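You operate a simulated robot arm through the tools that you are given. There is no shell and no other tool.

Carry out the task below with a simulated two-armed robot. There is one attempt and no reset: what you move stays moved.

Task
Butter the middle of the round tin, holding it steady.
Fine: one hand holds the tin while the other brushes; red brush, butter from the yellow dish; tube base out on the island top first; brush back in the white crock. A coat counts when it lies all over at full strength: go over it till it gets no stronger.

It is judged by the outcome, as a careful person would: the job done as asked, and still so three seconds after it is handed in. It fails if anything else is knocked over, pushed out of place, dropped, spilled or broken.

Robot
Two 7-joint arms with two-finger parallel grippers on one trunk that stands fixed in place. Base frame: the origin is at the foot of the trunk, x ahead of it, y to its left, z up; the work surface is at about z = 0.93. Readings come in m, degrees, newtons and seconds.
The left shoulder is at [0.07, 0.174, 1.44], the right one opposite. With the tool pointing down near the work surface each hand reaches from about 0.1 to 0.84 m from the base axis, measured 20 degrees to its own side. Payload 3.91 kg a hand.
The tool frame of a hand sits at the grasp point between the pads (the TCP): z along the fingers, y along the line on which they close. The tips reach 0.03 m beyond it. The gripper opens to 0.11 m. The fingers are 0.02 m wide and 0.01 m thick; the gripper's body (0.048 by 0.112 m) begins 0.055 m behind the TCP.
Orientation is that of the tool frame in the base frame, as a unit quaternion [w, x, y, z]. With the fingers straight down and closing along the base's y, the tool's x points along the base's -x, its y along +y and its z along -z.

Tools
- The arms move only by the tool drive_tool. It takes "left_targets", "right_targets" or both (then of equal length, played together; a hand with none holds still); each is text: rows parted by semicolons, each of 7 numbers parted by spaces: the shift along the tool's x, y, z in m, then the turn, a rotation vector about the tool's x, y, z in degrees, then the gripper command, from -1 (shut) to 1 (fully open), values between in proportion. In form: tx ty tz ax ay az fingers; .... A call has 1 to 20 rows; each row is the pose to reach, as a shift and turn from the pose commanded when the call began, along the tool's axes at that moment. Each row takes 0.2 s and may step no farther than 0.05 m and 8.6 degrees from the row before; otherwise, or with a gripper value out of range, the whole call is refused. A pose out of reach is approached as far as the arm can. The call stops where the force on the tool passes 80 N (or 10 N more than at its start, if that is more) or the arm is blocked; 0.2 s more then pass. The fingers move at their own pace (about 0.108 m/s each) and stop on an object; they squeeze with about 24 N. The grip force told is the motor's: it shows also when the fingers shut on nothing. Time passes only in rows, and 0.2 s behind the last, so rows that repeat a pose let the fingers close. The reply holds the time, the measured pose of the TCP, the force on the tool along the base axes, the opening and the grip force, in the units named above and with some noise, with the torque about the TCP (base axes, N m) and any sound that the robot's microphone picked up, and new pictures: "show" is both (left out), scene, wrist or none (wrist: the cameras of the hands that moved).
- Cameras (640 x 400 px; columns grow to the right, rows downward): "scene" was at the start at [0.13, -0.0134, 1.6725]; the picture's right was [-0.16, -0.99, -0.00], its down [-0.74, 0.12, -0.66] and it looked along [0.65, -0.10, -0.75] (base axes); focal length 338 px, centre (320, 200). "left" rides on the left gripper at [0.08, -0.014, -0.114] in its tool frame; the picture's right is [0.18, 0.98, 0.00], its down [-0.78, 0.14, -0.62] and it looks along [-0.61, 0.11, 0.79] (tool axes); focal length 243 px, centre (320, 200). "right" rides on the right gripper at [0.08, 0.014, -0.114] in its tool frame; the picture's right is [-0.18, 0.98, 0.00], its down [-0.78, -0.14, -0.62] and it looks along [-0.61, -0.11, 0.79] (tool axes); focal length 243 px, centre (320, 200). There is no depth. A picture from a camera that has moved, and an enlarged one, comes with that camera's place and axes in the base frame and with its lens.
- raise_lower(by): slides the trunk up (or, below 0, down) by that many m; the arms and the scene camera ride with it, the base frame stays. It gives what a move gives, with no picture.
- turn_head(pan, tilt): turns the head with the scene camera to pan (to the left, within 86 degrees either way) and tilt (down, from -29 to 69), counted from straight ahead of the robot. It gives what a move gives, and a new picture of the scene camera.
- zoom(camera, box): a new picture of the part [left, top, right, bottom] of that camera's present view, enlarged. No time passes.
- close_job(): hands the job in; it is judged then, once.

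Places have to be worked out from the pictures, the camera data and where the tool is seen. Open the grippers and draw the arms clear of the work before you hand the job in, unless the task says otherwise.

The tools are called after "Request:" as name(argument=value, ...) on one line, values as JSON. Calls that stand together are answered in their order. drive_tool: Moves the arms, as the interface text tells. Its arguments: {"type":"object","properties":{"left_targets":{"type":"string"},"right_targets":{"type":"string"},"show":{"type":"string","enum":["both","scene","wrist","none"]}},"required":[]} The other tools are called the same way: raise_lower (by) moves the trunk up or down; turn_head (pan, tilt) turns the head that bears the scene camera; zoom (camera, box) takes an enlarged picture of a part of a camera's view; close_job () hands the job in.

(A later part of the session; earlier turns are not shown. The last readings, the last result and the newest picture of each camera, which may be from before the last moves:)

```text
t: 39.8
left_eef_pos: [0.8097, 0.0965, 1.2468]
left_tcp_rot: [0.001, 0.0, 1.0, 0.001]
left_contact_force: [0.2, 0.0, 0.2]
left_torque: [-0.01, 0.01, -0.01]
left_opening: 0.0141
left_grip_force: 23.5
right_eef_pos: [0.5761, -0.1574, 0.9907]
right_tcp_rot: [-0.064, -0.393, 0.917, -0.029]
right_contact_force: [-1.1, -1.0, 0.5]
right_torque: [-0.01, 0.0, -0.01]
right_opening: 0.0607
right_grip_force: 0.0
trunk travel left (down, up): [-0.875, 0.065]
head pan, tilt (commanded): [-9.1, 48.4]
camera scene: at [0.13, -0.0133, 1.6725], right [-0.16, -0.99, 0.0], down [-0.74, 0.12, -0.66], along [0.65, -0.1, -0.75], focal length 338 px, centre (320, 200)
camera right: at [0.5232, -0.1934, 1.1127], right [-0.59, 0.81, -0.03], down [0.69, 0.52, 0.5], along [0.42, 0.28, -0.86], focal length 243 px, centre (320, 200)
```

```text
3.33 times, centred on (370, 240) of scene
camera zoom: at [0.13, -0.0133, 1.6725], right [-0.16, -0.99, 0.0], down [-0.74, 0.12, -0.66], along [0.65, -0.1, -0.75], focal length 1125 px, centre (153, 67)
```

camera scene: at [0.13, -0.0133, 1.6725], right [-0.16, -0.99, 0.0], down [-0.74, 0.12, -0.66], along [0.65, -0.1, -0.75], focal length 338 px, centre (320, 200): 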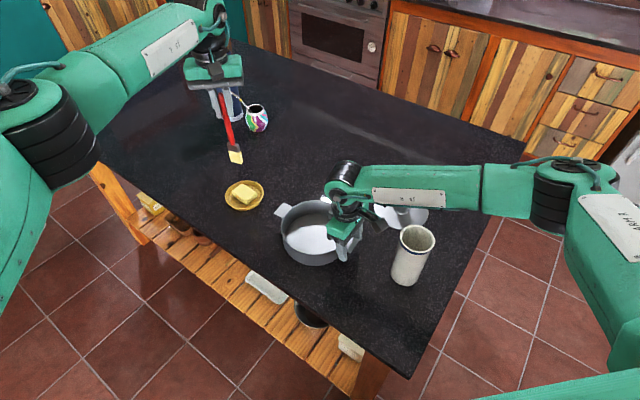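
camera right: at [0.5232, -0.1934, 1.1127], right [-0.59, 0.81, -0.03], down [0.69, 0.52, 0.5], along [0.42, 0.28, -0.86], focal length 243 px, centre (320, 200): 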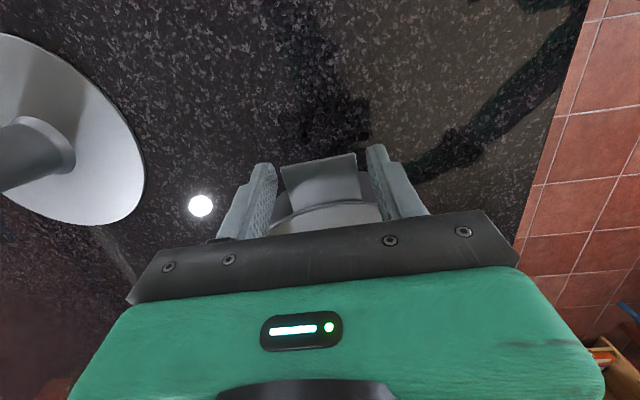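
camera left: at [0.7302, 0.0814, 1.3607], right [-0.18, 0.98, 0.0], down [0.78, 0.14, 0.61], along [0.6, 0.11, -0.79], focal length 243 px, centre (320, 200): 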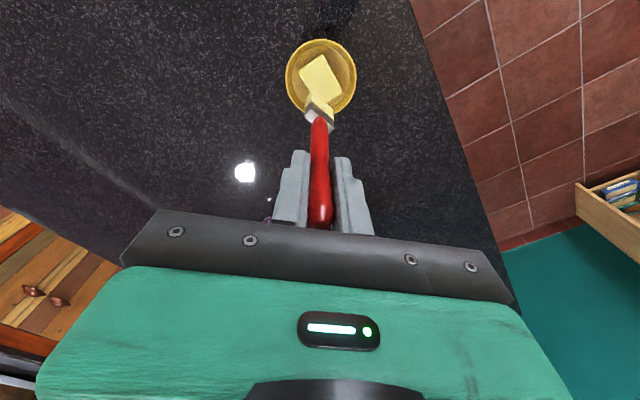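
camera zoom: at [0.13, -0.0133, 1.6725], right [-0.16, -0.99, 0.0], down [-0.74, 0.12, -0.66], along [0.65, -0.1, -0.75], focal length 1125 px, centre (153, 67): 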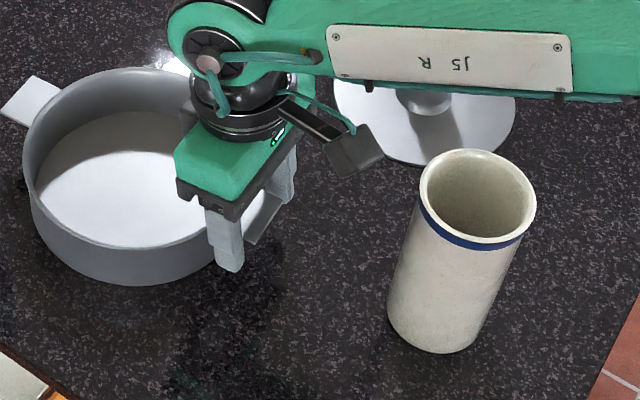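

The tab sits centred between the fingers, and the camera clears the crock. I'll close on it.

Request:
drive_tool(right_targets="0 0 0 0 0 0 0; 0 0 0 0 0 0 -0.1; 0 0 0 0 0 0 -0.2; 0 0 0 0 0 0 -0.6; 0 0 0 0 0 0 -1; 0 0 0 0 0 0 -1; 0 0 0 0 0 0 -1", show="wrist")

Request:
zoom(camera="right", box=[200, 60, 440, 230])

Request:
zoom(camera="scene", box=[270, 170, 430, 290])

```text
t: 41.4
left_eef_pos: [0.8085, 0.0974, 1.2471]
left_tcp_rot: [0.001, 0.001, 1.0, 0.0]
left_contact_force: [0.1, -0.2, -1.0]
left_torque: [0.0, 0.0, -0.02]
left_opening: 0.0141
left_grip_force: 24.1
right_eef_pos: [0.5769, -0.1576, 0.9915]
right_tcp_rot: [-0.064, -0.394, 0.916, -0.029]
right_contact_force: [0.1, 0.5, -0.2]
right_torque: [0.03, -0.02, 0.1]
right_opening: 0.0446
right_grip_force: 24.3
trunk travel left (down, up): [-0.875, 0.065]
head pan, tilt (commanded): [-9.1, 48.4]
camera right: at [0.5231, -0.1933, 1.1127], right [-0.59, 0.81, -0.03], down [0.69, 0.52, 0.5], along [0.42, 0.28, -0.86], focal length 243 px, centre (320, 200)
```

right: 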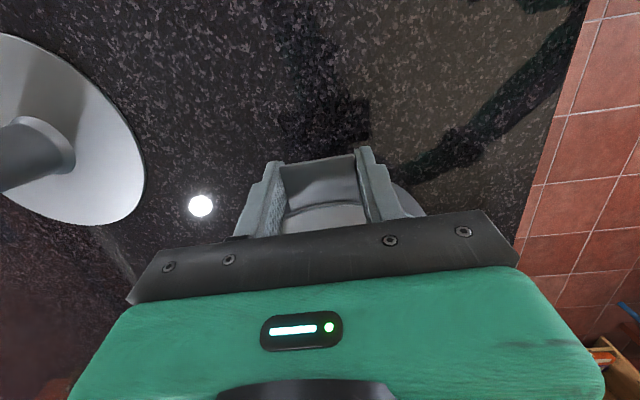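

```text
2.35 times, centred on (320, 145) of right
camera zoom: at [0.5231, -0.1933, 1.1127], right [-0.59, 0.81, -0.03], down [0.69, 0.52, 0.5], along [0.42, 0.28, -0.86], focal length 571 px, centre (320, 329)
```

zoom: 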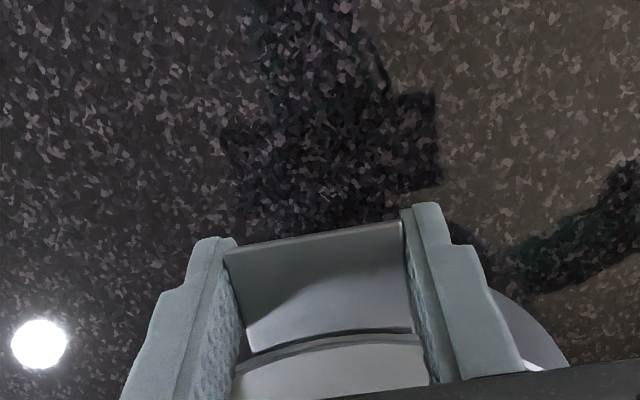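

```text
3.33 times, centred on (350, 230) of scene
camera zoom: at [0.1301, -0.0131, 1.6725], right [-0.16, -0.99, 0.0], down [-0.74, 0.12, -0.66], along [0.65, -0.1, -0.75], focal length 1125 px, centre (220, 100)
```

zoom: 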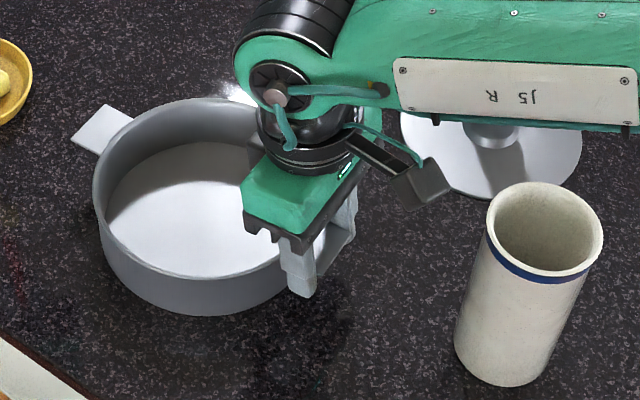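

The right hand holds the tab firmly (opening 44.6 mm, 24 N). Next I'll turn the left hand by 62°, so the flat bristles lie along base x, and move the brush to beside and above the tin.

Request:
drive_tool(left_targets="0.021 -0.006 -0.003 0 0 7.75 -1; 0.042 -0.012 -0.006 0 0 15.5 -1; 0.063 -0.018 -0.009 0 0 23.25 -1; 0.084 -0.024 -0.012 0 0 31 -1; 0.105 -0.03 -0.015 0 0 38.75 -1; 0.126 -0.036 -0.018 0 0 46.5 -1; 0.147 -0.042 -0.021 0 0 54.25 -1; 0.1685 -0.047 -0.023 0 0 62 -1; 0.1685 -0.047 -0.023 0 0 62 -1; 0.1685 -0.047 -0.023 0 0 62 -1", show="both")

Request:
zoom(camera="left", box=[220, 20, 420, 220])

Request:
zoom(camera="scene", box=[230, 120, 430, 280])

```text
t: 43.6
left_eef_pos: [0.673, 0.0584, 1.2676]
left_tcp_rot: [0.002, 0.422, 0.907, 0.001]
left_contact_force: [-0.4, -0.3, -0.2]
left_torque: [-0.03, -0.01, 0.02]
left_opening: 0.014
left_grip_force: 24.2
left hand out of reach, approached as far as the arm can: row 7, 8, 9, 10
right_eef_pos: [0.5768, -0.1586, 0.9911]
right_tcp_rot: [-0.064, -0.393, 0.917, -0.029]
right_contact_force: [0.0, -0.3, 0.2]
right_torque: [-0.01, 0.03, 0.1]
right_opening: 0.0447
right_grip_force: 23.7
trunk travel left (down, up): [-0.875, 0.065]
head pan, tilt (commanded): [-9.1, 48.4]
camera scene: at [0.13, -0.0132, 1.6725], right [-0.16, -0.99, 0.0], down [-0.74, 0.12, -0.66], along [0.65, -0.1, -0.75], focal length 338 px, centre (320, 200)
camera left: at [0.6099, 0.1084, 1.3815], right [0.64, 0.77, 0.0], down [0.61, -0.5, 0.62], along [0.48, -0.39, -0.79], focal length 243 px, centre (320, 200)
```

scene: 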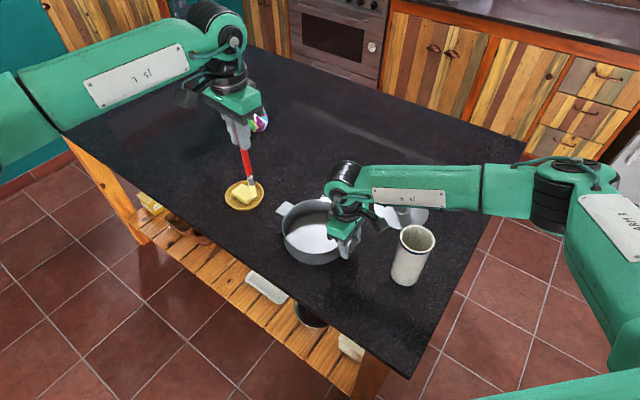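
left: 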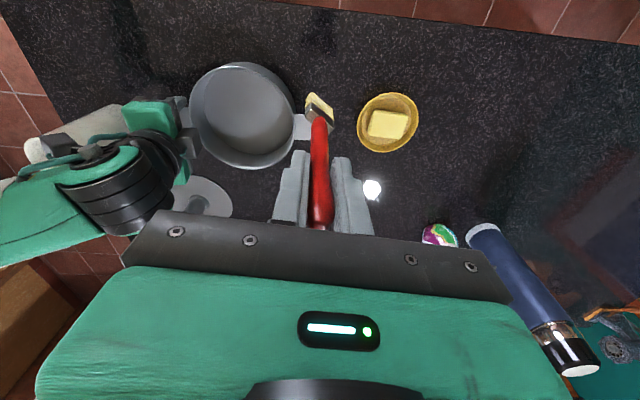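

```text
2.00 times, centred on (320, 120) of left
camera zoom: at [0.6099, 0.1084, 1.3815], right [0.64, 0.77, 0.0], down [0.61, -0.5, 0.62], along [0.48, -0.39, -0.79], focal length 485 px, centre (320, 360)
```

zoom: 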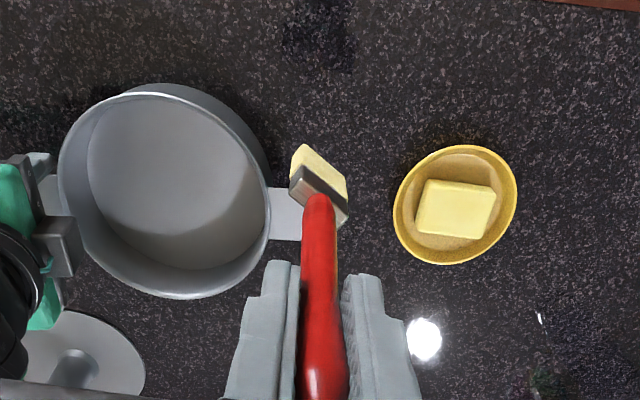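

```text
2.50 times, centred on (330, 200) of scene
camera zoom: at [0.13, -0.0132, 1.6725], right [-0.16, -0.99, 0.0], down [-0.74, 0.12, -0.66], along [0.65, -0.1, -0.75], focal length 844 px, centre (295, 200)
```

zoom: 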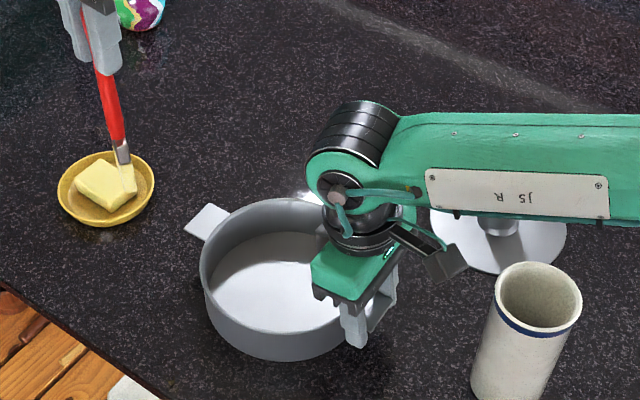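

The left hand stopped at about 50° of yaw, at (0.673, 0.058), so it met a joint limit. A null row will tell me what pose it now counts as commanded.

Request:
drive_tool(left_targets="0 0 0 0 0 0 -1", show="none")

```text
t: 44.0
left_eef_pos: [0.6721, 0.058, 1.2676]
left_tcp_rot: [0.001, 0.421, 0.907, 0.0]
left_contact_force: [0.4, -0.1, -0.6]
left_torque: [0.01, 0.0, -0.04]
left_opening: 0.0142
left_grip_force: 24.3
right_eef_pos: [0.5762, -0.1588, 0.9906]
right_tcp_rot: [-0.064, -0.393, 0.917, -0.029]
right_contact_force: [-1.7, 0.5, 0.6]
right_torque: [-0.04, 0.01, 0.06]
right_opening: 0.0447
right_grip_force: 23.7
trunk travel left (down, up): [-0.875, 0.065]
head pan, tilt (commanded): [-9.1, 48.4]
```

The commanded pose is the reached one, at (0.672, 0.058) with yaw near -50°, so the bristle width now lies about 12° off base x. I'll tilt the hand 28° away from the right arm about the bristle width axis and bring the bristles over the tin's middle, above the rim.

Request:
drive_tool(left_targets="-0.004 -0.019 0.010 3.3 -6.2 0 -1; -0.008 -0.038 0.025 6.6 -12.35 0 -1; -0.012 -0.058 0.045 9.9 -18.5 0 -1; -0.0158 -0.0774 0.065 13.2 -24.7 0 -1; -0.0158 -0.0774 0.083 13.2 -24.7 0 -1; -0.0158 -0.0774 0.083 13.2 -24.7 0 -1", show="both")

Request:
zoom(camera="left", box=[200, 20, 440, 220])

Request:
zoom(camera="scene", box=[230, 120, 430, 280])

Request:
zoom(camera="right", box=[0, 0, 640, 400])

```text
t: 45.4
left_eef_pos: [0.6226, -0.0026, 1.1854]
left_tcp_rot: [0.147, 0.409, 0.88, -0.192]
left_contact_force: [0.0, 0.0, 0.6]
left_torque: [0.0, 0.01, -0.01]
left_opening: 0.014
left_grip_force: 23.6
right_eef_pos: [0.5776, -0.158, 0.9913]
right_tcp_rot: [-0.064, -0.393, 0.917, -0.029]
right_contact_force: [-0.6, 0.4, -0.7]
right_torque: [0.06, 0.03, -0.01]
right_opening: 0.0444
right_grip_force: 24.2
trunk travel left (down, up): [-0.875, 0.065]
head pan, tilt (commanded): [-9.1, 48.4]
camera scene: at [0.13, -0.0132, 1.6725], right [-0.16, -0.99, 0.0], down [-0.74, 0.12, -0.66], along [0.65, -0.1, -0.75], focal length 338 px, centre (320, 200)
camera left: at [0.5509, 0.092, 1.255], right [0.65, 0.7, -0.29], down [0.53, -0.15, 0.84], along [0.54, -0.7, -0.47], focal length 243 px, centre (320, 200)
```

scene: 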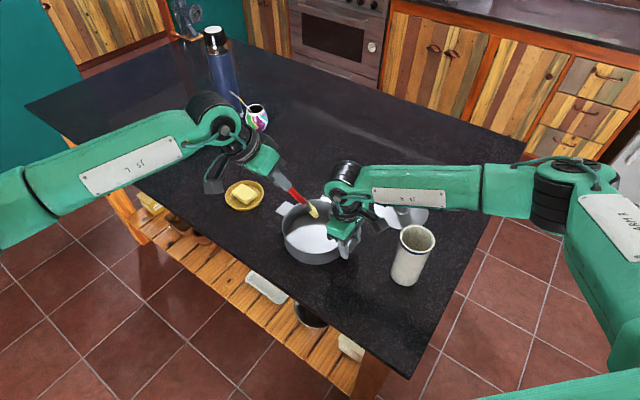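
left: 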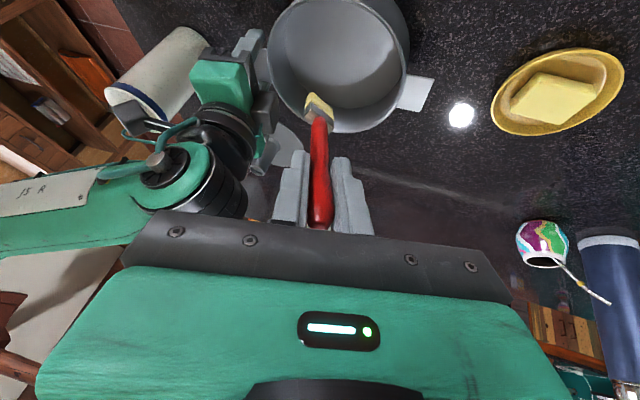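

```text
2.00 times, centred on (320, 120) of left
camera zoom: at [0.5509, 0.092, 1.255], right [0.65, 0.7, -0.29], down [0.53, -0.15, 0.84], along [0.54, -0.7, -0.47], focal length 485 px, centre (320, 360)
```

zoom: 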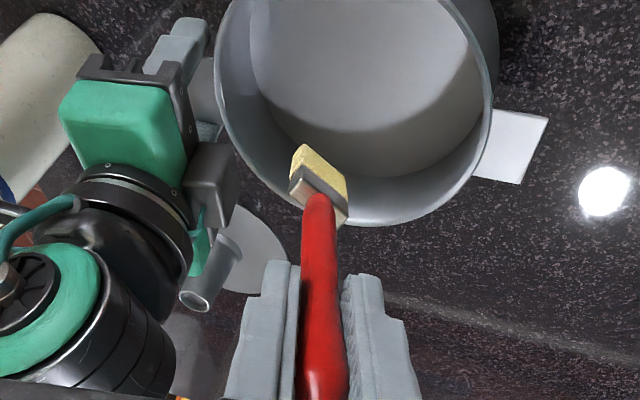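

```text
2.50 times, centred on (330, 200) of scene
camera zoom: at [0.13, -0.0132, 1.6725], right [-0.16, -0.99, 0.0], down [-0.74, 0.12, -0.66], along [0.65, -0.1, -0.75], focal length 844 px, centre (295, 200)
```

zoom: 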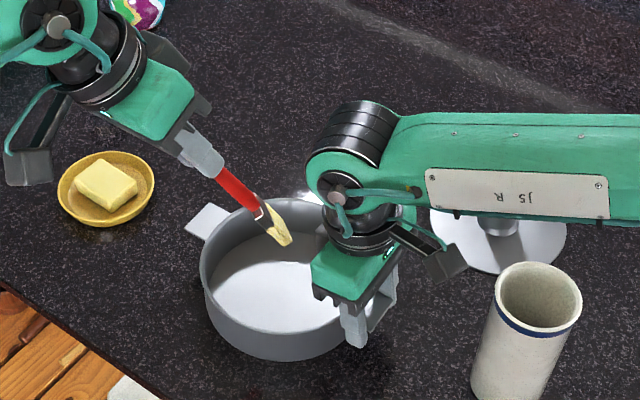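

```text
1.00 times, centred on (320, 200) of right (not enlarged: the box is as wide or as high as the picture)
camera zoom: at [0.5232, -0.1934, 1.1127], right [-0.59, 0.81, -0.03], down [0.69, 0.52, 0.5], along [0.42, 0.28, -0.86], focal length 243 px, centre (320, 200)
```

zoom: 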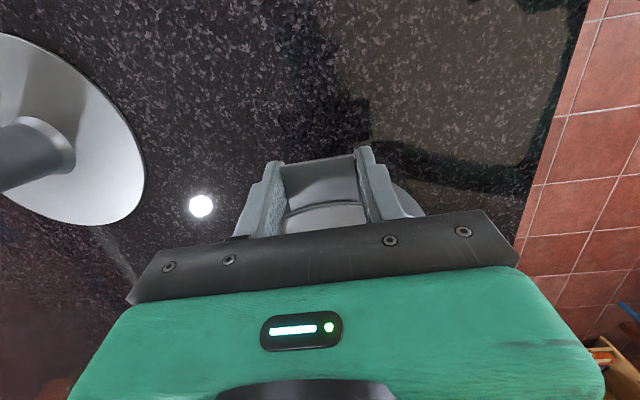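

The bristles hang over the tin's middle at about (0.640, -0.083, 1.031), well clear of the right hand. I'll lower them straight down by 80 mm into the tin.

Request:
drive_tool(left_targets="0.0104 0.0054 0.0221 0 0 0 -1; 0.0208 0.0109 0.0442 0 0 0 -1; 0.0291 0.0152 0.0618 0 0 0 -1; 0.0333 0.0174 0.0706 0 0 0 -1; 0.0333 0.0174 0.0706 0 0 0 -1", show="both")

Request:
zoom(camera="left", box=[200, 20, 440, 220])

Request:
zoom(camera="scene", box=[270, 170, 370, 270])

```text
t: 46.6
left_eef_pos: [0.6211, -0.0047, 1.1046]
left_tcp_rot: [0.146, 0.41, 0.88, -0.193]
left_contact_force: [-0.1, 0.6, -0.6]
left_torque: [0.01, 0.03, -0.01]
left_opening: 0.0141
left_grip_force: 24.6
right_eef_pos: [0.576, -0.1577, 0.9911]
right_tcp_rot: [-0.063, -0.393, 0.917, -0.029]
right_contact_force: [-0.1, 0.5, -0.5]
right_torque: [0.0, 0.03, 0.07]
right_opening: 0.0445
right_grip_force: 23.9
trunk travel left (down, up): [-0.875, 0.065]
head pan, tilt (commanded): [-9.1, 48.4]
camera scene: at [0.13, -0.0132, 1.6725], right [-0.16, -0.99, 0.0], down [-0.74, 0.12, -0.66], along [0.65, -0.1, -0.75], focal length 338 px, centre (320, 200)
camera left: at [0.5504, 0.0921, 1.175], right [0.65, 0.7, -0.29], down [0.53, -0.15, 0.84], along [0.54, -0.7, -0.47], focal length 243 px, centre (320, 200)
```

scene: 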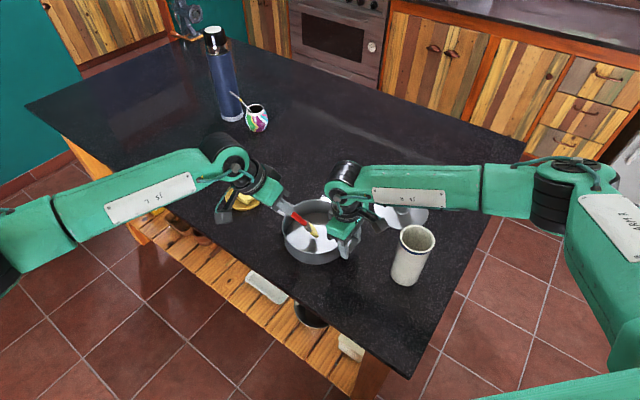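
left: 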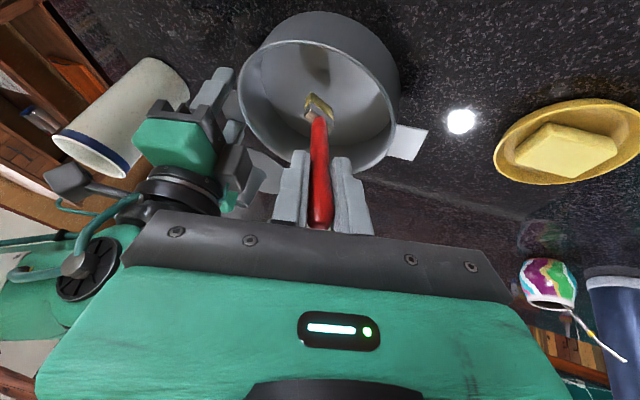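

```text
2.00 times, centred on (320, 120) of left
camera zoom: at [0.5504, 0.0921, 1.175], right [0.65, 0.7, -0.29], down [0.53, -0.15, 0.84], along [0.54, -0.7, -0.47], focal length 485 px, centre (320, 360)
```

zoom: 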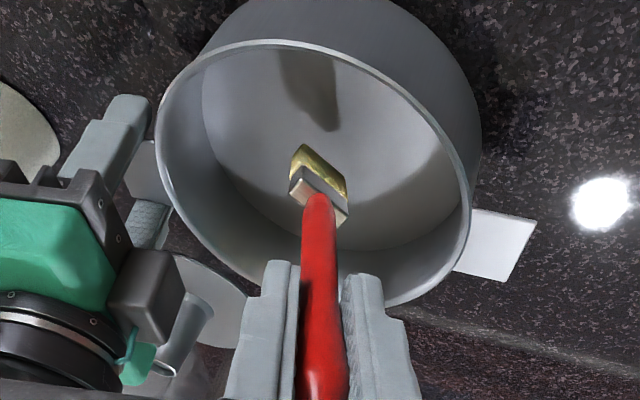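

```text
4.00 times, centred on (320, 220) of scene
camera zoom: at [0.13, -0.0132, 1.6725], right [-0.16, -0.99, 0.0], down [-0.74, 0.12, -0.66], along [0.65, -0.1, -0.75], focal length 1350 px, centre (320, 120)
```

zoom: 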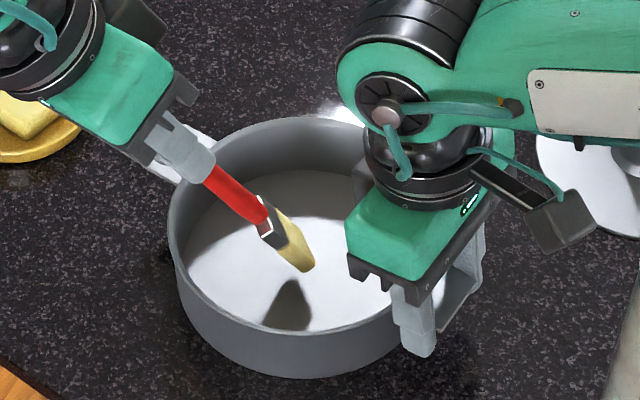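

The bristles are inside the tin with the floor perhaps 15 mm below. I'll approach in small steps until I feel it.

Request:
drive_tool(left_targets="0.0017 0.0009 0.0035 0 0 0 -1; 0.0033 0.0017 0.0071 0 0 0 -1; 0.0042 0.0022 0.0088 0 0 0 -1; 0.0042 0.0022 0.0088 0 0 0 -1", show="none")

Request:
zoom(camera="scene", box=[280, 190, 360, 270])

Request:
zoom(camera="left", box=[240, 20, 400, 160])

```text
t: 47.6
left_eef_pos: [0.6215, -0.0026, 1.0941]
left_tcp_rot: [0.147, 0.41, 0.879, -0.193]
left_contact_force: [-0.7, 0.3, 0.0]
left_torque: [-0.01, -0.02, 0.01]
left_opening: 0.0143
left_grip_force: 23.7
right_eef_pos: [0.5777, -0.1585, 0.9915]
right_tcp_rot: [-0.064, -0.393, 0.917, -0.029]
right_contact_force: [-0.1, 0.9, 0.6]
right_torque: [0.02, 0.0, 0.1]
right_opening: 0.0446
right_grip_force: 23.3
trunk travel left (down, up): [-0.875, 0.065]
head pan, tilt (commanded): [-9.1, 48.4]
```

```text
5.00 times, centred on (320, 230) of scene
camera zoom: at [0.1301, -0.0132, 1.6725], right [-0.16, -0.99, 0.0], down [-0.74, 0.12, -0.66], along [0.65, -0.1, -0.75], focal length 1688 px, centre (320, 50)
```

zoom: 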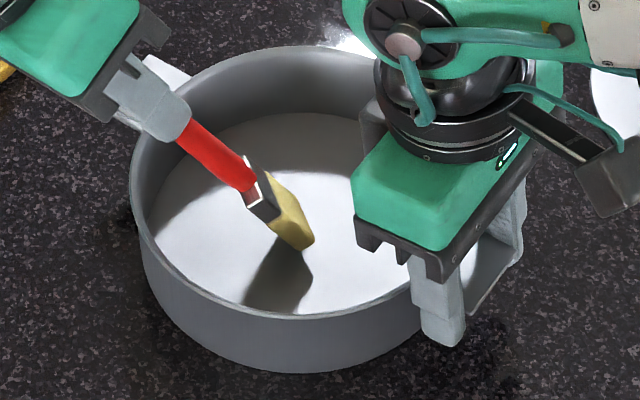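

```text
2.86 times, centred on (320, 90) of left
camera zoom: at [0.551, 0.0919, 1.1652], right [0.65, 0.7, -0.29], down [0.53, -0.15, 0.84], along [0.54, -0.7, -0.47], focal length 693 px, centre (320, 514)
```

zoom: 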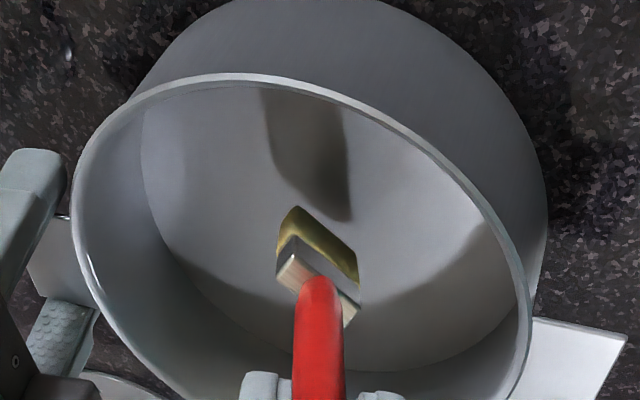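

The bristle tip and its shadow have nearly met. I'll continue down in 1.5–2 mm steps.

Request:
drive_tool(left_targets="0.0008 0.0004 0.0018 0 0 0 -1; 0.0017 0.0009 0.0035 0 0 0 -1; 0.0017 0.0009 0.0035 0 0 0 -1", show="none")

Request:
zoom(camera="scene", box=[280, 190, 360, 270])

```text
t: 48.4
left_eef_pos: [0.6219, -0.0045, 1.0899]
left_tcp_rot: [0.147, 0.41, 0.879, -0.193]
left_contact_force: [-0.7, 1.0, -0.7]
left_torque: [-0.03, 0.0, -0.02]
left_opening: 0.0139
left_grip_force: 23.8
right_eef_pos: [0.5769, -0.1572, 0.9907]
right_tcp_rot: [-0.064, -0.394, 0.917, -0.03]
right_contact_force: [0.6, 0.5, 0.5]
right_torque: [0.01, -0.01, 0.09]
right_opening: 0.0445
right_grip_force: 23.8
trunk travel left (down, up): [-0.875, 0.065]
head pan, tilt (commanded): [-9.1, 48.4]
```

```text
5.00 times, centred on (320, 230) of scene
camera zoom: at [0.1301, -0.0131, 1.6725], right [-0.16, -0.99, 0.0], down [-0.74, 0.12, -0.66], along [0.65, -0.1, -0.75], focal length 1688 px, centre (320, 50)
```

zoom: 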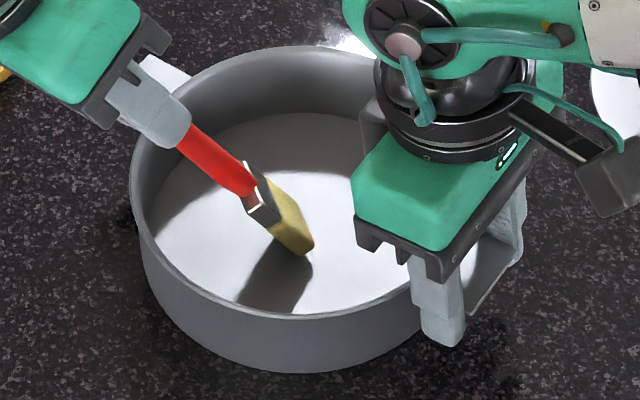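

The bristles look almost on the floor. I'll take another 3 mm in small steps.

Request:
drive_tool(left_targets="0.0006 0.0003 0.0013 0 0 0 -1; 0.00125 0.00065 0.00265 0 0 0 -1; 0.00125 0.00065 0.00265 0 0 0 -1", show="none")

Request:
zoom(camera="scene", box=[280, 190, 360, 270])

```text
t: 49.2
left_eef_pos: [0.6225, -0.0039, 1.0868]
left_tcp_rot: [0.147, 0.41, 0.879, -0.194]
left_contact_force: [-0.9, 0.4, -0.6]
left_torque: [0.06, 0.02, -0.02]
left_opening: 0.0143
left_grip_force: 24.1
right_eef_pos: [0.5768, -0.1572, 0.9917]
right_tcp_rot: [-0.064, -0.393, 0.917, -0.029]
right_contact_force: [0.6, 1.2, 0.1]
right_torque: [-0.01, -0.02, 0.11]
right_opening: 0.0444
right_grip_force: 24.2
trunk travel left (down, up): [-0.875, 0.065]
head pan, tilt (commanded): [-9.1, 48.4]
```

```text
5.00 times, centred on (320, 230) of scene
camera zoom: at [0.1301, -0.0131, 1.6725], right [-0.16, -0.99, 0.0], down [-0.74, 0.12, -0.66], along [0.65, -0.1, -0.75], focal length 1688 px, centre (320, 50)
```

zoom: 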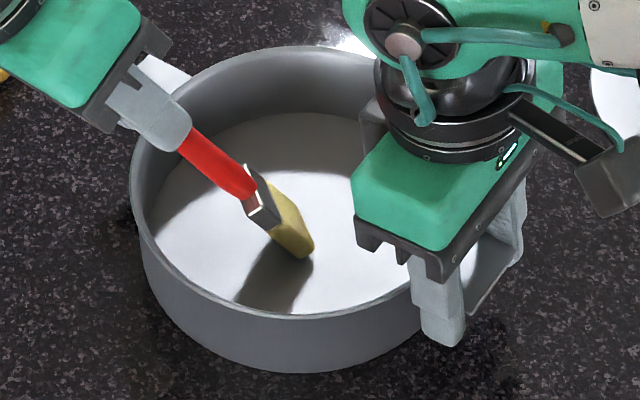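

Still no force. I'll take another 2 mm.

Request:
drive_tool(left_targets="0.0004 0.0002 0.0009 0 0 0 -1; 0.0008 0.0004 0.0018 0 0 0 -1; 0.0008 0.0004 0.0018 0 0 0 -1", show="none")

Request:
zoom(camera="scene", box=[280, 190, 360, 270])

```text
t: 50.0
left_eef_pos: [0.6234, -0.0025, 1.0857]
left_tcp_rot: [0.147, 0.408, 0.88, -0.193]
left_contact_force: [1.1, 0.4, 3.2]
left_torque: [-0.21, -0.02, -0.01]
left_opening: 0.0142
left_grip_force: 24.0
right_eef_pos: [0.5771, -0.1578, 0.9904]
right_tcp_rot: [-0.064, -0.392, 0.917, -0.029]
right_contact_force: [0.8, 1.0, -0.5]
right_torque: [-0.01, -0.02, 0.0]
right_opening: 0.0445
right_grip_force: 23.8
trunk travel left (down, up): [-0.875, 0.065]
head pan, tilt (commanded): [-9.1, 48.4]
```

```text
5.00 times, centred on (320, 230) of scene
camera zoom: at [0.1299, -0.0131, 1.6726], right [-0.16, -0.99, 0.0], down [-0.74, 0.12, -0.66], along [0.65, -0.1, -0.75], focal length 1688 px, centre (320, 50)
```

zoom: 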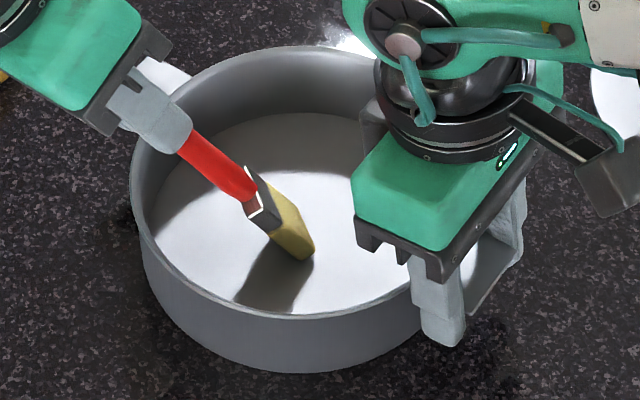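

The floor is found: 3 N of contact at TCP z ≈ 1.0857. I'll make a first stroke across the middle, along the direction at right angles to the bristle width, and look at the mark.

Request:
drive_tool(left_targets="0.0097 0.0052 -0.0047 0 0 0 -1; 0.0191 0.0102 -0.0104 0 0 0 -1; 0.0237 0.0127 -0.0132 0 0 0 -1; 0.0160 0.0085 -0.0085 0 0 0 -1; 0.0043 0.0023 -0.0014 0 0 0 -1; -0.0074 -0.0040 0.0056 0 0 0 -1; -0.0191 -0.0102 0.0126 0 0 0 -1; -0.0307 -0.0165 0.0197 0 0 0 -1; -0.0346 -0.0186 0.0220 0 0 0 -1; -0.0230 -0.0123 0.0150 0 0 0 -1; -0.0113 -0.0060 0.0079 0 0 0 -1; 0.0004 0.0002 0.0009 0 0 0 -1; 0.0004 0.0002 0.0009 0 0 0 -1", show="both")

Request:
zoom(camera="scene", box=[280, 190, 360, 270])

Request:
zoom(camera="left", box=[240, 20, 400, 160])

```text
t: 52.8
left_eef_pos: [0.6225, -0.0039, 1.0828]
left_tcp_rot: [0.147, 0.41, 0.879, -0.193]
left_contact_force: [0.3, -2.6, 3.2]
left_torque: [-0.41, -0.03, -0.02]
left_opening: 0.0139
left_grip_force: 23.7
right_eef_pos: [0.577, -0.1583, 0.9915]
right_tcp_rot: [-0.062, -0.394, 0.916, -0.028]
right_contact_force: [-0.5, 0.7, -1.1]
right_torque: [-0.09, 0.04, 0.22]
right_opening: 0.0446
right_grip_force: 24.2
trunk travel left (down, up): [-0.875, 0.065]
head pan, tilt (commanded): [-9.1, 48.4]
camera scene: at [0.1299, -0.0134, 1.6725], right [-0.16, -0.99, 0.0], down [-0.74, 0.12, -0.66], along [0.65, -0.1, -0.75], focal length 338 px, centre (320, 200)
camera left: at [0.5508, 0.0912, 1.1556], right [0.65, 0.7, -0.29], down [0.53, -0.15, 0.83], along [0.54, -0.7, -0.47], focal length 243 px, centre (320, 200)
```

scene: 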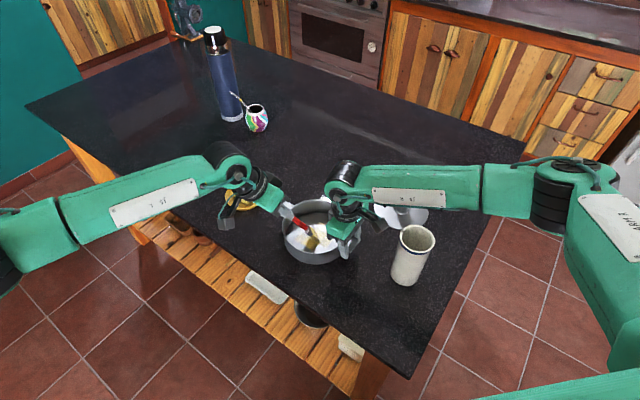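
left: 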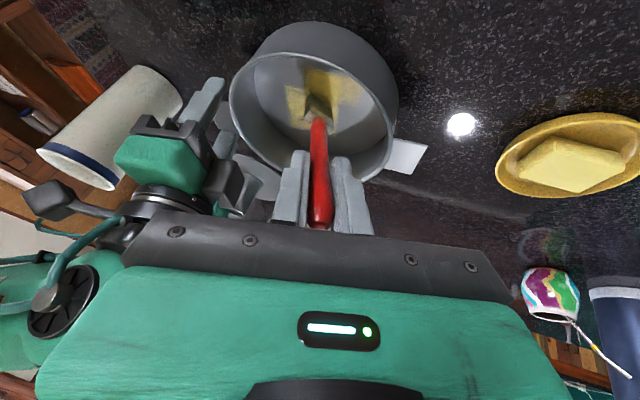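

```text
5.00 times, centred on (320, 230) of scene
camera zoom: at [0.1299, -0.0134, 1.6725], right [-0.16, -0.99, 0.0], down [-0.74, 0.12, -0.66], along [0.65, -0.1, -0.75], focal length 1688 px, centre (320, 50)
```

zoom: 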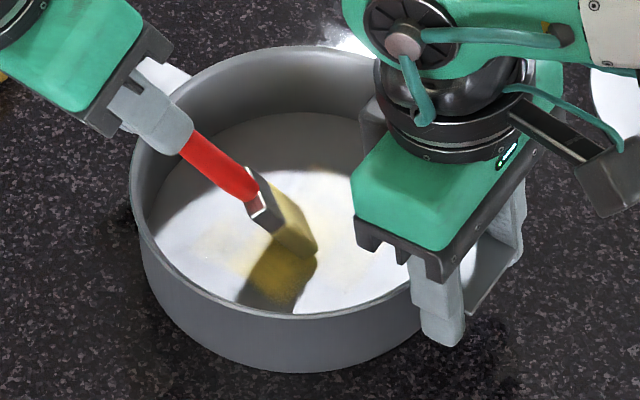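

```text
2.86 times, centred on (320, 90) of left
camera zoom: at [0.5508, 0.0912, 1.1556], right [0.65, 0.7, -0.29], down [0.53, -0.15, 0.83], along [0.54, -0.7, -0.47], focal length 693 px, centre (320, 514)
```

zoom: 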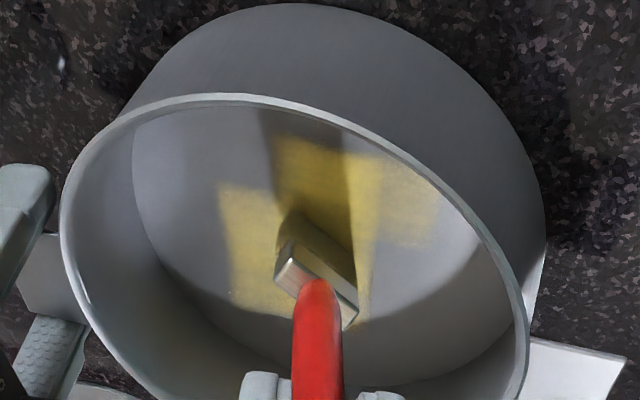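

A yellow strip has appeared on the floor, so butter is transferring. I'll lift the brush a little to see the mark's shape and strength clearly.

Request:
drive_tool(left_targets="-0.0083 -0.0044 -0.0177 0 0 0 -1; -0.0166 -0.0087 -0.0353 0 0 0 -1; -0.0249 -0.0131 -0.0530 0 0 0 -1; -0.0249 -0.0131 -0.0530 0 0 0 -1", show="none")

Request:
zoom(camera="scene", box=[280, 190, 360, 270])

Request:
zoom(camera="left", box=[220, 0, 420, 150])

```text
t: 53.8
left_eef_pos: [0.6225, -0.0039, 1.1457]
left_tcp_rot: [0.147, 0.408, 0.88, -0.192]
left_contact_force: [0.5, -0.3, 0.4]
left_torque: [-0.01, -0.01, -0.02]
left_opening: 0.0139
left_grip_force: 24.2
right_eef_pos: [0.577, -0.1581, 0.9901]
right_tcp_rot: [-0.062, -0.394, 0.917, -0.03]
right_contact_force: [0.1, -0.1, -0.4]
right_torque: [0.05, -0.11, -0.01]
right_opening: 0.0445
right_grip_force: 23.6
trunk travel left (down, up): [-0.875, 0.065]
head pan, tilt (commanded): [-9.1, 48.4]
```

```text
5.00 times, centred on (320, 230) of scene
camera zoom: at [0.13, -0.0134, 1.6726], right [-0.16, -0.99, 0.0], down [-0.74, 0.12, -0.66], along [0.65, -0.1, -0.75], focal length 1688 px, centre (320, 50)
```

zoom: 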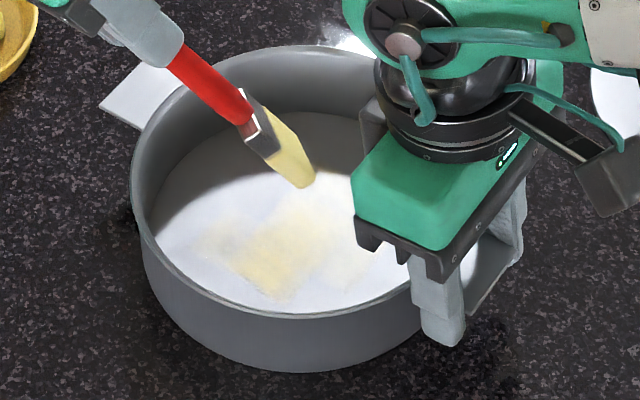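

```text
2.67 times, centred on (320, 75) of left
camera zoom: at [0.5509, 0.092, 1.2164], right [0.65, 0.7, -0.29], down [0.53, -0.15, 0.83], along [0.54, -0.7, -0.47], focal length 647 px, centre (320, 533)
```

zoom: 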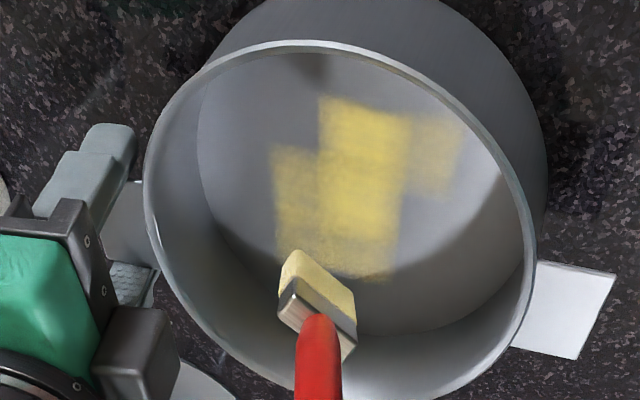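

The mark has stepped edges, with the strongest part in the centre strip and fainter sides. It follows the tin's own axes and looks like a central patch roughly 85 mm across. I'll go back down and make overlapping strokes across that area.

Request:
drive_tool(left_targets="0.0177 -0.0132 0.0177 0 0 0 -1; 0.0281 -0.0078 0.0397 0 0 0 -1; 0.0346 -0.0044 0.0534 0 0 0 -1; 0.0541 0.0060 0.0416 0 0 0 -1; 0.0346 -0.0044 0.0533 0 0 0 -1; 0.0151 -0.0148 0.0650 0 0 0 -1; -0.0043 -0.0253 0.0768 0 0 0 -1; -0.0176 -0.0097 0.0792 0 0 0 -1; 0.0019 0.0007 0.0675 0 0 0 -1; 0.0213 0.0111 0.0557 0 0 0 -1; 0.0408 0.0215 0.0440 0 0 0 -1; 0.0524 0.0278 0.0370 0 0 0 -1; 0.0391 0.0433 0.0394 0 0 0 -1; 0.0197 0.0329 0.0512 0 0 0 -1; 0.0002 0.0225 0.0629 0 0 0 -1; -0.0192 0.0120 0.0746 0 0 0 -1; -0.0247 0.0318 0.0724 0 0 0 -1; -0.0053 0.0422 0.0606 0 0 0 -1; 0.0142 0.0527 0.0489 0 0 0 -1; 0.0220 0.0568 0.0442 0 0 0 -1", show="both")

Request:
zoom(camera="scene", box=[280, 190, 360, 270])

Request:
zoom(camera="left", box=[220, 0, 420, 150])

```text
t: 58.0
left_eef_pos: [0.6499, -0.0447, 1.0846]
left_tcp_rot: [0.148, 0.408, 0.88, -0.192]
left_contact_force: [-0.4, -1.0, 7.1]
left_torque: [-0.68, -0.07, -0.04]
left_opening: 0.014
left_grip_force: 24.3
left hand out of reach, approached as far as the arm can: row 13, 14, 15, 17, 18, 19, 20
right_eef_pos: [0.575, -0.1598, 0.992]
right_tcp_rot: [-0.062, -0.393, 0.917, -0.029]
right_contact_force: [0.6, -1.4, -0.9]
right_torque: [0.07, -0.15, -0.13]
right_opening: 0.0448
right_grip_force: 23.6
trunk travel left (down, up): [-0.875, 0.065]
head pan, tilt (commanded): [-9.1, 48.4]
camera scene: at [0.1293, -0.0135, 1.6726], right [-0.16, -0.99, 0.0], down [-0.74, 0.12, -0.66], along [0.66, -0.1, -0.75], focal length 338 px, centre (320, 200)
camera left: at [0.5793, 0.0508, 1.1549], right [0.65, 0.7, -0.29], down [0.53, -0.15, 0.84], along [0.54, -0.7, -0.47], focal length 243 px, centre (320, 200)
```

scene: 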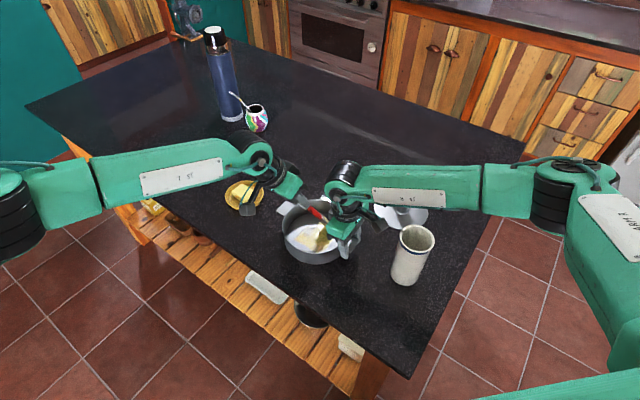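
left: 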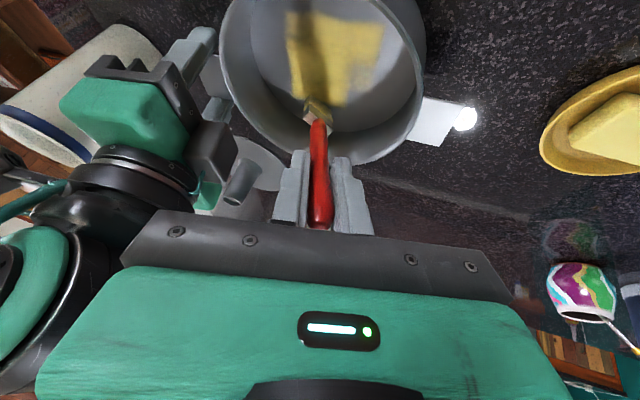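

```text
5.00 times, centred on (320, 230) of scene
camera zoom: at [0.1293, -0.0135, 1.6726], right [-0.16, -0.99, 0.0], down [-0.74, 0.12, -0.66], along [0.66, -0.1, -0.75], focal length 1688 px, centre (320, 50)
```

zoom: 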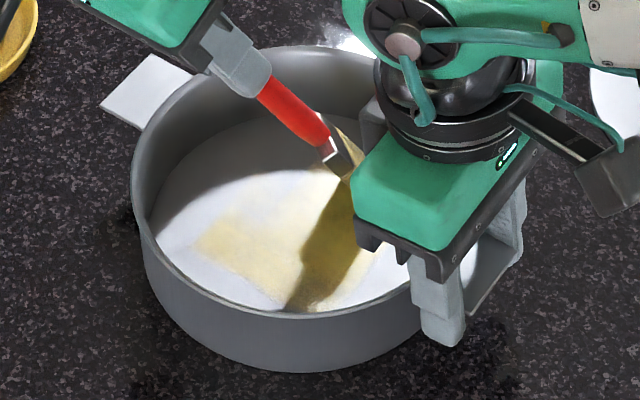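

```text
2.67 times, centred on (320, 75) of left
camera zoom: at [0.5793, 0.0508, 1.1549], right [0.65, 0.7, -0.29], down [0.53, -0.15, 0.84], along [0.54, -0.7, -0.47], focal length 647 px, centre (320, 533)
```

zoom: 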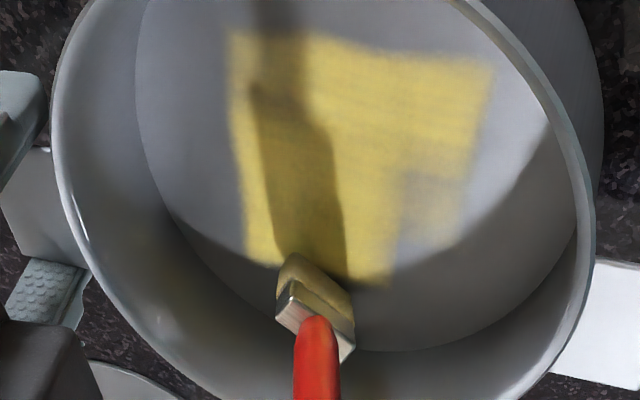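

The patch now shows as a clear square of about 84 mm, centred near (0.641, -0.083) and aligned with the tabs. It is well covered except at the corner toward (0.70, -0.083), where the left wrist ran out of reach. I'll lift, turn the hand back by 15°, and move over that corner.

Request:
drive_tool(left_targets="-0.0125 -0.0065 -0.0265 0 0 0 -1; 0 -0.005 -0.05 -3.12 -1.63 -6.6 -1; 0.0059 -0.0027 -0.0712 -6.24 -3.27 -13.2 -1; 0.0059 -0.0027 -0.0712 -6.24 -3.27 -13.2 -1", show="both")

Request:
zoom(camera="scene", box=[270, 180, 370, 270])

Request:
zoom(camera="left", box=[200, 0, 440, 180])

```text
t: 59.0
left_eef_pos: [0.6359, -0.008, 1.1469]
left_tcp_rot: [0.17, 0.29, 0.926, -0.172]
left_contact_force: [-0.9, -0.7, 0.6]
left_torque: [0.02, 0.01, 0.04]
left_opening: 0.0142
left_grip_force: 23.9
right_eef_pos: [0.5758, -0.1587, 0.9907]
right_tcp_rot: [-0.062, -0.394, 0.917, -0.029]
right_contact_force: [0.5, -0.8, 1.6]
right_torque: [0.34, -0.17, 0.16]
right_opening: 0.0446
right_grip_force: 24.5
trunk travel left (down, up): [-0.875, 0.065]
head pan, tilt (commanded): [-9.1, 48.4]
camera scene: at [0.1298, -0.0135, 1.6726], right [-0.16, -0.99, 0.0], down [-0.74, 0.12, -0.66], along [0.66, -0.1, -0.75], focal length 338 px, centre (320, 200)
camera left: at [0.5426, 0.0658, 1.2168], right [0.45, 0.85, -0.29], down [0.55, -0.01, 0.84], along [0.7, -0.53, -0.47], focal length 243 px, centre (320, 200)
```

scene: 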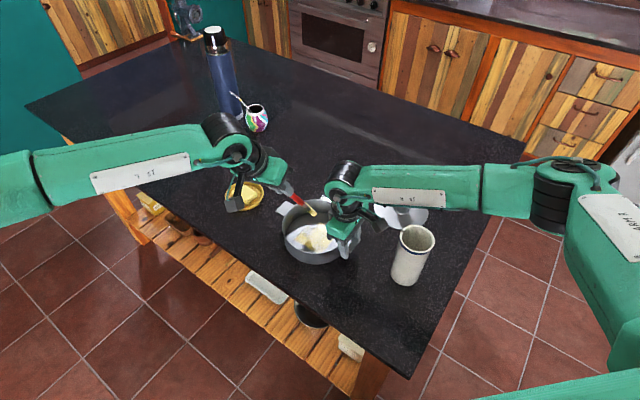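
left: 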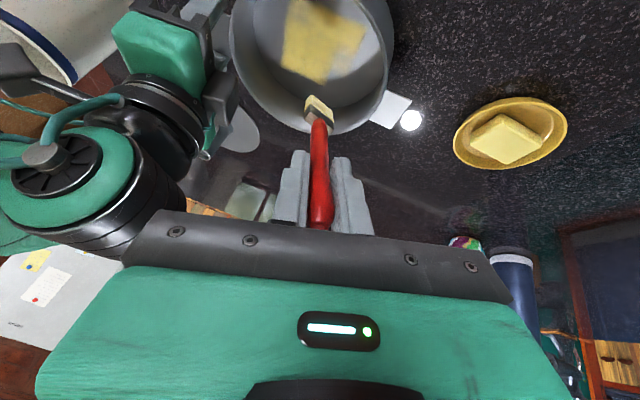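

```text
4.44 times, centred on (320, 225) of scene
camera zoom: at [0.1298, -0.0135, 1.6726], right [-0.16, -0.99, 0.0], down [-0.74, 0.12, -0.66], along [0.66, -0.1, -0.75], focal length 1500 px, centre (320, 89)
```

zoom: 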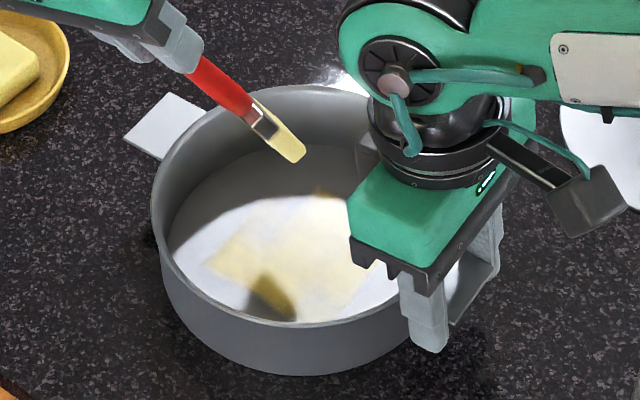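

```text
2.22 times, centred on (320, 90) of left
camera zoom: at [0.5426, 0.0658, 1.2168], right [0.45, 0.85, -0.29], down [0.55, -0.01, 0.84], along [0.7, -0.53, -0.47], focal length 539 px, centre (320, 444)
```

zoom: 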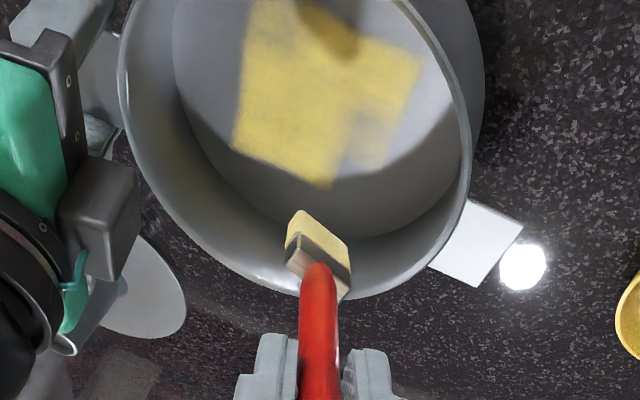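

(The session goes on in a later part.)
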